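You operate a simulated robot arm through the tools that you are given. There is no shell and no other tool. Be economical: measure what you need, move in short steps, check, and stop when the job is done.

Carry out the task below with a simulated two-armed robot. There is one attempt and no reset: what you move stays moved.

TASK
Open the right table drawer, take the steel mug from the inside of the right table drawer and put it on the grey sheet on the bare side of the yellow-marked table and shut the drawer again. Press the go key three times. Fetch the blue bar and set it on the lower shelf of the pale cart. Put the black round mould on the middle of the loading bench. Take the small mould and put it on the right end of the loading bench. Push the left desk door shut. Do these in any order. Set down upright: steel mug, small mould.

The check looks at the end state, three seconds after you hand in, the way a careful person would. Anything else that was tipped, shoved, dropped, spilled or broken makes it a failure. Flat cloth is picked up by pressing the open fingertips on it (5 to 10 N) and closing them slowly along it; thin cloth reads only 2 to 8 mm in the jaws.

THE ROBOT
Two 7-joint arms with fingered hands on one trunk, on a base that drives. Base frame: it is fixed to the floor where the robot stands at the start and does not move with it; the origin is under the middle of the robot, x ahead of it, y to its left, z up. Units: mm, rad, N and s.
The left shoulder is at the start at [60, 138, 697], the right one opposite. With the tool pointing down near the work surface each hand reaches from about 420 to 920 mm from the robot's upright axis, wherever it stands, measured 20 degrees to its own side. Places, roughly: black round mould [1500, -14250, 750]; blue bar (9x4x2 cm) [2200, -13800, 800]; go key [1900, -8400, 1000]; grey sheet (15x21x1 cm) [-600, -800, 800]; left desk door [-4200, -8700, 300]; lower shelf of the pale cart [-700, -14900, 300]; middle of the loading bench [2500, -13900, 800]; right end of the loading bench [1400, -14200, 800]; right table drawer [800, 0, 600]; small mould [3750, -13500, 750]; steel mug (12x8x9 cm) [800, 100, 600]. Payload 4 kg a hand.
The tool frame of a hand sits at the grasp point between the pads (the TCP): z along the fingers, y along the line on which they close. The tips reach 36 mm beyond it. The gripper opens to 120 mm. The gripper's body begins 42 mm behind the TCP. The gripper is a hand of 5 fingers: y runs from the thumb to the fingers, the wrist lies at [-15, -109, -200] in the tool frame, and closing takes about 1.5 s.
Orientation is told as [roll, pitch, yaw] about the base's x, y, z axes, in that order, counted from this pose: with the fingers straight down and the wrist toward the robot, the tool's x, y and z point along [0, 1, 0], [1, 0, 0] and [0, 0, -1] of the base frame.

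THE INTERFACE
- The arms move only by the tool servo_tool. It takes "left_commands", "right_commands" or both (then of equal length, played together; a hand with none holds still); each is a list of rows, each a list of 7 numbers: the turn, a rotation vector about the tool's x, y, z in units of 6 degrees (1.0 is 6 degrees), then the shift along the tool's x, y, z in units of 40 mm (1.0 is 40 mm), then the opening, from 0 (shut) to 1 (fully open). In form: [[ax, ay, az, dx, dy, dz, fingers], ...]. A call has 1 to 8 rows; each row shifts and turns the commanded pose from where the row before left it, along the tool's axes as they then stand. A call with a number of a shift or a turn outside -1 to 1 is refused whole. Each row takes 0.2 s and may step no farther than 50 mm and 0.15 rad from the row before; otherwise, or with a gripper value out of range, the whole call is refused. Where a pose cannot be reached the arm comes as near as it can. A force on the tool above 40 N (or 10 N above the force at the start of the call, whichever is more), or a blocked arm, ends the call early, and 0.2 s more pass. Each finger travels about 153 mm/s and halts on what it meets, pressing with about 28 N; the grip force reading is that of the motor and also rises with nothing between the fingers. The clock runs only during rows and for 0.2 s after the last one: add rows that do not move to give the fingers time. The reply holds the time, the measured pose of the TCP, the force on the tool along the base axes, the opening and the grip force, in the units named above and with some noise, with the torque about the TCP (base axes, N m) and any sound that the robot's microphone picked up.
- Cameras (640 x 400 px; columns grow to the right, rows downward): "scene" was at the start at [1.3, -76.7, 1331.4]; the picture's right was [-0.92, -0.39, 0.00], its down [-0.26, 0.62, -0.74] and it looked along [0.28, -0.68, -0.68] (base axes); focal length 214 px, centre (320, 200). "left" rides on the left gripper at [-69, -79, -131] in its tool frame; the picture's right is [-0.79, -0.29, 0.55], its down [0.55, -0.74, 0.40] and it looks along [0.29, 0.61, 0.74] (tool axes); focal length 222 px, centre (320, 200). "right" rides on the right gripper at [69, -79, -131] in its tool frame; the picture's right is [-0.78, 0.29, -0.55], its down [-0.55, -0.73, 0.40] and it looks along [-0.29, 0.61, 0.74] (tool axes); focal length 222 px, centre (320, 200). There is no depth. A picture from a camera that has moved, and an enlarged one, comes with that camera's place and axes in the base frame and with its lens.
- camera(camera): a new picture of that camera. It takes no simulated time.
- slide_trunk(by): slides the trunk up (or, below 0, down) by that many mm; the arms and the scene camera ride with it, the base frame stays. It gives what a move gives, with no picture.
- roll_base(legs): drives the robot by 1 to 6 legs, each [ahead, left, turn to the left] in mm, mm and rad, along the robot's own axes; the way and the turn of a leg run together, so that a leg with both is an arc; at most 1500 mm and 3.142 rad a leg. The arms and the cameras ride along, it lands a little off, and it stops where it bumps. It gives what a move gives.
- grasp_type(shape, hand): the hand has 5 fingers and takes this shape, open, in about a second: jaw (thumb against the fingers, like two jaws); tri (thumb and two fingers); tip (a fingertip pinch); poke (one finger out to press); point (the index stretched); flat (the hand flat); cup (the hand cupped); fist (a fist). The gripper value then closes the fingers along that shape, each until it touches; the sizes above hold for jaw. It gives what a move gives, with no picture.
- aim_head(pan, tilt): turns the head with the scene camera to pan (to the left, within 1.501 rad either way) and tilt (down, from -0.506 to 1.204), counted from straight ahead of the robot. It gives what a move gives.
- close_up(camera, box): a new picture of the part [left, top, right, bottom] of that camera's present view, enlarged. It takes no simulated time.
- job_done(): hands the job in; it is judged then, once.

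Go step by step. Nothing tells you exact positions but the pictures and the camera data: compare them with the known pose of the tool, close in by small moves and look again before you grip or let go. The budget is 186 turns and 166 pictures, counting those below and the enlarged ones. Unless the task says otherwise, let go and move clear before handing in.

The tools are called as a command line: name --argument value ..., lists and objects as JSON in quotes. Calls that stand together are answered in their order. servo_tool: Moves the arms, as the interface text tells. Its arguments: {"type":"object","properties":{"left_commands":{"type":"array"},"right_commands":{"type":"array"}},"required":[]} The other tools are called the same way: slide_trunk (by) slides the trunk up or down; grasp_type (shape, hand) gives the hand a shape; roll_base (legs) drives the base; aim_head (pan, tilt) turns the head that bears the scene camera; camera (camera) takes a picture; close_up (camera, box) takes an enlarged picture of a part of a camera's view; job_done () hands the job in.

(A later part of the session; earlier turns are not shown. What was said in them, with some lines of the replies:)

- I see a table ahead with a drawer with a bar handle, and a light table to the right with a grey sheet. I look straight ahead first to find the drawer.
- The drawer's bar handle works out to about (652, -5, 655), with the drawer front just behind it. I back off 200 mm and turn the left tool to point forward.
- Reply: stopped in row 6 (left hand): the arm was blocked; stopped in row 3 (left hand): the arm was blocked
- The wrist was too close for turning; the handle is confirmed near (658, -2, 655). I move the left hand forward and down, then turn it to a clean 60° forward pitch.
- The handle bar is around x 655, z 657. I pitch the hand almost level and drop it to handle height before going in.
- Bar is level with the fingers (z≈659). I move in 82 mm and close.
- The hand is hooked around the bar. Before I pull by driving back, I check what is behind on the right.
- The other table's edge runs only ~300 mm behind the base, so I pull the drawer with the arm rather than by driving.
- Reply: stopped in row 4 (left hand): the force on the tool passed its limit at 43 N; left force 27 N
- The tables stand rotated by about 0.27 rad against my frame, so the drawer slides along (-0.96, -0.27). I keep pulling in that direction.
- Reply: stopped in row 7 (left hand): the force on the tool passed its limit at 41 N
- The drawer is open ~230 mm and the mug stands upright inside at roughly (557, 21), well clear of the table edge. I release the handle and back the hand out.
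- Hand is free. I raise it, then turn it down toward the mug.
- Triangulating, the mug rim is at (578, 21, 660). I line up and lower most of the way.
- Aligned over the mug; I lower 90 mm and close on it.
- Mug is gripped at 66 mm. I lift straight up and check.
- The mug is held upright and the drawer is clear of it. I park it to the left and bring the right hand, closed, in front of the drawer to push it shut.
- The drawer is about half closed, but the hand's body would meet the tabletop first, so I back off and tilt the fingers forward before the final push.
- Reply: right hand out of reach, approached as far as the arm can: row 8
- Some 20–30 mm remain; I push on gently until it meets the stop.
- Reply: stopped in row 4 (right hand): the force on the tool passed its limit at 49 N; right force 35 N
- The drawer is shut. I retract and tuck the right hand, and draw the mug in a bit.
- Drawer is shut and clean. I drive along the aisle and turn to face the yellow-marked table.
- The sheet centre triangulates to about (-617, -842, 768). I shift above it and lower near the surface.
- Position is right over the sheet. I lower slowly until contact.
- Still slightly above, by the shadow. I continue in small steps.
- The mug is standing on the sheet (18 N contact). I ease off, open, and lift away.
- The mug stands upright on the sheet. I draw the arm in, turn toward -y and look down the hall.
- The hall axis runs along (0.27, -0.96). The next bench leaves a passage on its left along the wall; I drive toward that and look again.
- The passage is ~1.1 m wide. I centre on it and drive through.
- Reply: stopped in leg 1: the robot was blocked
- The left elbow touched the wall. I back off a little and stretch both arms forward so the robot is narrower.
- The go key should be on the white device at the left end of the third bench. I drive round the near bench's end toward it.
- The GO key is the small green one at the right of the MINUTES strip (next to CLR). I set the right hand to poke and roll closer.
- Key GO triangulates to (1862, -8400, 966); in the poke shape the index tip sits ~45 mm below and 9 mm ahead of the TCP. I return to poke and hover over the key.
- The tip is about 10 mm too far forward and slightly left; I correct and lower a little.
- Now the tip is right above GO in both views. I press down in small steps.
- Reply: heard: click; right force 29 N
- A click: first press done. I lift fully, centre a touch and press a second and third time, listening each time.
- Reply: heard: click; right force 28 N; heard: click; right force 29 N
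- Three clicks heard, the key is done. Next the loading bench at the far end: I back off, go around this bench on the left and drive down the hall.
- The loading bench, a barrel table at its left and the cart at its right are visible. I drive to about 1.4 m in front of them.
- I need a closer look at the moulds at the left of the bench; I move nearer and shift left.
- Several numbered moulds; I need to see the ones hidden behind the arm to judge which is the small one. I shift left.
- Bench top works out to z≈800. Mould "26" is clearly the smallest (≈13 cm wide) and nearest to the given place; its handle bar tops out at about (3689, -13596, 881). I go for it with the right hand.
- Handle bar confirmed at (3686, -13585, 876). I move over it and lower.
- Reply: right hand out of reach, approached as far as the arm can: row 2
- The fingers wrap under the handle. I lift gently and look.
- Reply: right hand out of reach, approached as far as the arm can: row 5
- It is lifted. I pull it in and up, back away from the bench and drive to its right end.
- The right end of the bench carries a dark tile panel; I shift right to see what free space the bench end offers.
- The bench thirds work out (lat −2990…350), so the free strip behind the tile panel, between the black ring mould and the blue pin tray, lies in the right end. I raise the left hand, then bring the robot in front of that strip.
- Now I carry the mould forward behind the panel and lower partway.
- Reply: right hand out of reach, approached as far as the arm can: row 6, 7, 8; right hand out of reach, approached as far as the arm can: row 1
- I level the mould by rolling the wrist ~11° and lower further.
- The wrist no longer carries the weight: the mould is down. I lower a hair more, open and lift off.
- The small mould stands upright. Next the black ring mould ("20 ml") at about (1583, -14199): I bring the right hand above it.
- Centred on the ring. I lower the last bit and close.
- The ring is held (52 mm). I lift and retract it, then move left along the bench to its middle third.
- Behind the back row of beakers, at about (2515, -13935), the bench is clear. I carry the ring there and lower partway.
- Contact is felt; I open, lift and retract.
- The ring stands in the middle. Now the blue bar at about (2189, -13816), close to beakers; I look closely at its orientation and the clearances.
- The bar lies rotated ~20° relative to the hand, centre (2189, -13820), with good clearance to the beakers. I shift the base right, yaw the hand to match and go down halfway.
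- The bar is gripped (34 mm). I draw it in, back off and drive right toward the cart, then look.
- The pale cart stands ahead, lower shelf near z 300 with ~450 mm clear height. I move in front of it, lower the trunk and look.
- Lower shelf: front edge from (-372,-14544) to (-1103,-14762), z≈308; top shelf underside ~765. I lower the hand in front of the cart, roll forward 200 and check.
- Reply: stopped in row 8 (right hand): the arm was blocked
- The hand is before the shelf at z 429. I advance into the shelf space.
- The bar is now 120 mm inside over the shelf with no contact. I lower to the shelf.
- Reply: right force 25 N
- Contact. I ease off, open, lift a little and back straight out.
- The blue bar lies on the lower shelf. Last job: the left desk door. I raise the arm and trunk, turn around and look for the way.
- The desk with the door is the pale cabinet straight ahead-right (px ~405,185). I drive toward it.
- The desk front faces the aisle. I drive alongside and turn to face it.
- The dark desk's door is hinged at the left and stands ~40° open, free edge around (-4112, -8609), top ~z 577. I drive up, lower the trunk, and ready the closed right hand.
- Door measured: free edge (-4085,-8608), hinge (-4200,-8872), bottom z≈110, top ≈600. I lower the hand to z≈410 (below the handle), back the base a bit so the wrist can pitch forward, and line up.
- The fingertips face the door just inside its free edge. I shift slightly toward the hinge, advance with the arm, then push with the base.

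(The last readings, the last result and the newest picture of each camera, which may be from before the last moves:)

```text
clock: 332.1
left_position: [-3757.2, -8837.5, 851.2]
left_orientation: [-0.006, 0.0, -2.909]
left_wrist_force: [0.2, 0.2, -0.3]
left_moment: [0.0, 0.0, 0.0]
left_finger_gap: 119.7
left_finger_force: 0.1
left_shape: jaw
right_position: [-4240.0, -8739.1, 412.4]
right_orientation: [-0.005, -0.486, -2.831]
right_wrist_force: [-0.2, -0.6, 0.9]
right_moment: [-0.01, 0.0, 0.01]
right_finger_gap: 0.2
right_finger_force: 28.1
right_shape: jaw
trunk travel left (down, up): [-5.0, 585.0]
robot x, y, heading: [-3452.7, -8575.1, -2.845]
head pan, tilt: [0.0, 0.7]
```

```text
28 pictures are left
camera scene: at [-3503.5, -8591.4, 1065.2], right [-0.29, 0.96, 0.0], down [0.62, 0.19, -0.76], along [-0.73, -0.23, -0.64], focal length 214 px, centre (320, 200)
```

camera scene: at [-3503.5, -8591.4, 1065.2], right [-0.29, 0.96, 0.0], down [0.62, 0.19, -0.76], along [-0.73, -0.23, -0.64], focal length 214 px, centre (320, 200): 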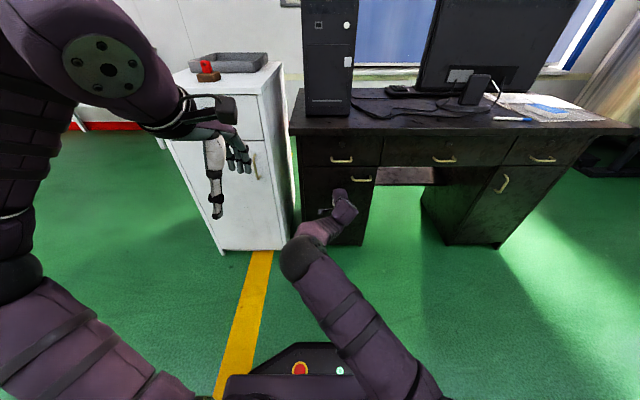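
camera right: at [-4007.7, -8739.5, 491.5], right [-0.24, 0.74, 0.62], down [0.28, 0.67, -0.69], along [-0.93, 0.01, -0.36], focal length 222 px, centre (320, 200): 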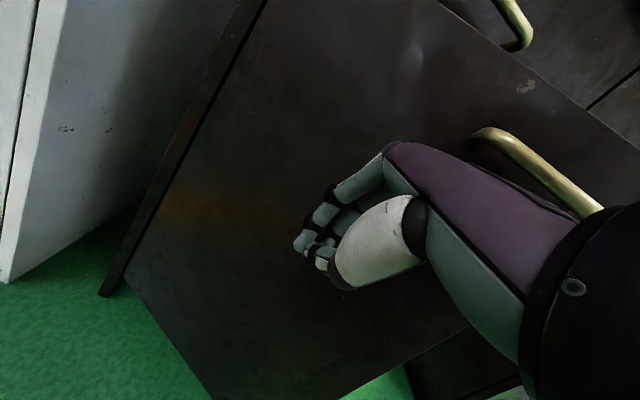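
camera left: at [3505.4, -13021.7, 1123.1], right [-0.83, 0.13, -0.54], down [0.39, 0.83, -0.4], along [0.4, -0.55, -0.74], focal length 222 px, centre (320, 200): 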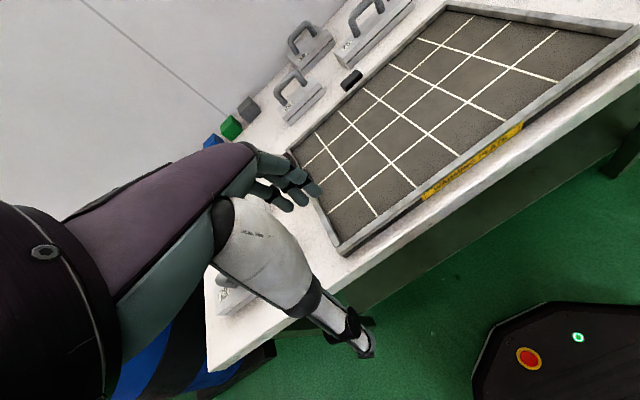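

servo_tool --right_commands '[[0, 0, 0, 0, 0.15, 0.08, 0], [0, 0, 0, 0, 0.15, 0.08, 0], [0, 0, 0, 0, 0.15, 0.08, 0], [0, 0, 0, 0, 0.15, 0.08, 0], [0, 0, 0, 0, 0.15, 0.08, 0]]'

close_up --camera "scene" --box '[285, 120, 405, 260]'

```text
clock: 333.3
left_position: [-3756.1, -8836.4, 849.9]
left_orientation: [-0.008, 0.0, -2.909]
left_wrist_force: [-0.3, 0.5, -1.2]
left_moment: [0.0, -0.02, 0.0]
left_finger_gap: 120.0
left_finger_force: 0.1
left_shape: jaw
right_position: [-4246.0, -8746.9, 421.8]
right_orientation: [-0.009, -0.485, -2.836]
right_wrist_force: [25.8, 17.0, -7.0]
right_moment: [-0.43, 0.4, -0.71]
right_finger_gap: 0.0
right_finger_force: 27.9
right_shape: jaw
right hand out of reach, approached as far as the arm can: row 1, 2, 3, 4, 5
trunk travel left (down, up): [-5.0, 585.0]
robot x, y, heading: [-3446.0, -8573.9, -2.842]
head pan, tilt: [0.0, 0.7]
```

```text
2.86 times, centred on (345, 190) of scene
camera zoom: at [-3503.3, -8590.8, 1065.1], right [-0.29, 0.96, 0.0], down [0.62, 0.19, -0.77], along [-0.73, -0.23, -0.64], focal length 613 px, centre (249, 229)
```

zoom: 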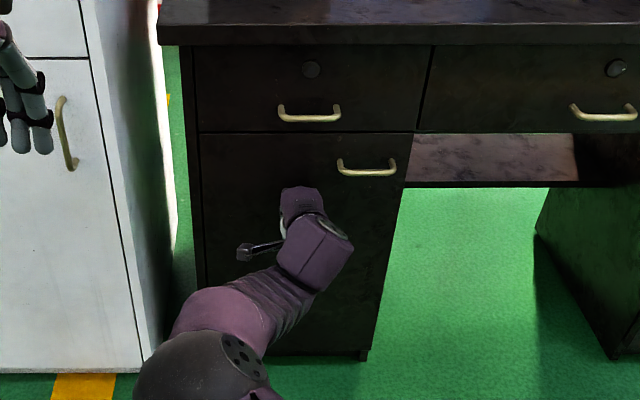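

The door looks flush and resists with ~30 N. I back away and verify.

roll_base --legs '[[-300, 0, 0]]'

servo_tool --right_commands '[[0.9, 0, 0, 0, -0.3, -0.8, 0], [0.9, 0, 0, 0, -0.3, -0.8, 0], [0.9, 0, 0, 0, -0.3, -0.8, 0], [0.9, 0, 0, -0.5, -0.3, -0.8, 0], [0, 0, 0, -0.7, 0, -0.7, 0.5], [0, 0, 0, -0.7, 0, -0.7, 0.5], [0, 0, 0, -0.7, 0, -0.7, 0.5], [0, 0, 0, -0.7, 0, -0.7, 0.5]]'

close_up --camera "scene" --box '[260, 90, 420, 240]'

```text
clock: 335.3
left_position: [-3472.7, -8749.8, 849.6]
left_orientation: [-0.009, 0.001, -2.907]
left_wrist_force: [0.8, -0.7, 0.4]
left_moment: [-0.03, -0.03, -0.03]
left_finger_gap: 119.6
left_finger_force: 0.0
left_shape: jaw
right_position: [-3965.1, -8664.9, 423.7]
right_orientation: [-0.007, -0.487, -2.828]
right_wrist_force: [0.5, 0.2, -0.2]
right_moment: [0.0, 0.03, -0.01]
right_finger_gap: 0.0
right_finger_force: 28.0
right_shape: jaw
trunk travel left (down, up): [-5.0, 585.0]
robot x, y, heading: [-3168.1, -8487.7, -2.837]
head pan, tilt: [0.0, 0.7]
```

```text
clock: 337.1
left_position: [-3472.7, -8750.5, 850.7]
left_orientation: [-0.007, 0.001, -2.905]
left_wrist_force: [-0.1, 0.0, -1.1]
left_moment: [0.0, 0.03, 0.01]
left_finger_gap: 119.9
left_finger_force: 0.1
left_shape: jaw
right_position: [-3919.1, -8527.2, 637.4]
right_orientation: [0.007, -0.18, -2.809]
right_wrist_force: [0.4, -0.8, 0.0]
right_moment: [0.0, 0.03, 0.0]
right_finger_gap: 59.9
right_finger_force: 0.1
right_shape: jaw
right hand out of reach, approached as far as the arm can: row 3, 4
trunk travel left (down, up): [-5.0, 585.0]
robot x, y, heading: [-3166.4, -8488.3, -2.839]
head pan, tilt: [0.0, 0.7]
```

```text
2.67 times, centred on (340, 165) of scene
camera zoom: at [-3220.6, -8503.8, 1065.2], right [-0.3, 0.95, 0.0], down [0.61, 0.19, -0.76], along [-0.73, -0.23, -0.64], focal length 572 px, centre (267, 293)
```

zoom: 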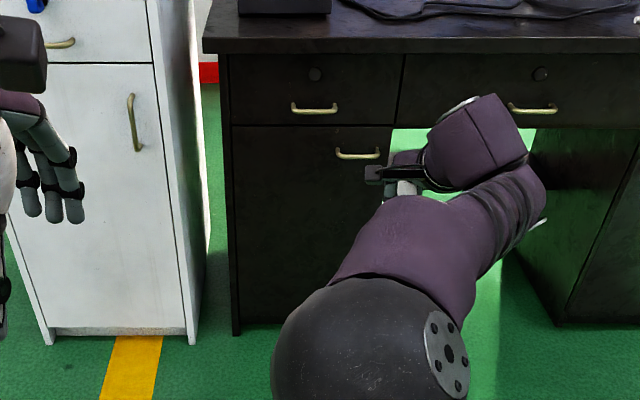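

The desk door is flush and the hands are clear. The mug, key presses, bar, both moulds and door are all checked, so I hand in.

job_done

```text
The job is handed in.
```

I did every step of the task and handed it in. Two things rest on my own reading:

- **Mug:** the steel mug stands upright on the grey sheet, and the table drawer is shut again.
- **Go key:** I pressed the key marked "GO" three times and heard a click each time. The display still read "0 min" and "OFF" afterwards.
- **Blue bar:** it lies flat on the lower shelf of the pale cart.
- **Black round mould:** it stands in the middle of the loading bench, behind the beakers.
- **Small mould:** nothing on the bench was labelled "small mould". I took the smallest one, marked 26, which was also nearest the place you gave. It stands upright behind the tile panel, which I count as the right end of the bench.
- **Desk door:** I pushed the left desk door shut, and it looks flush.

My left elbow touched the wall once while driving. I saw no sign that anything was knocked over or damaged.
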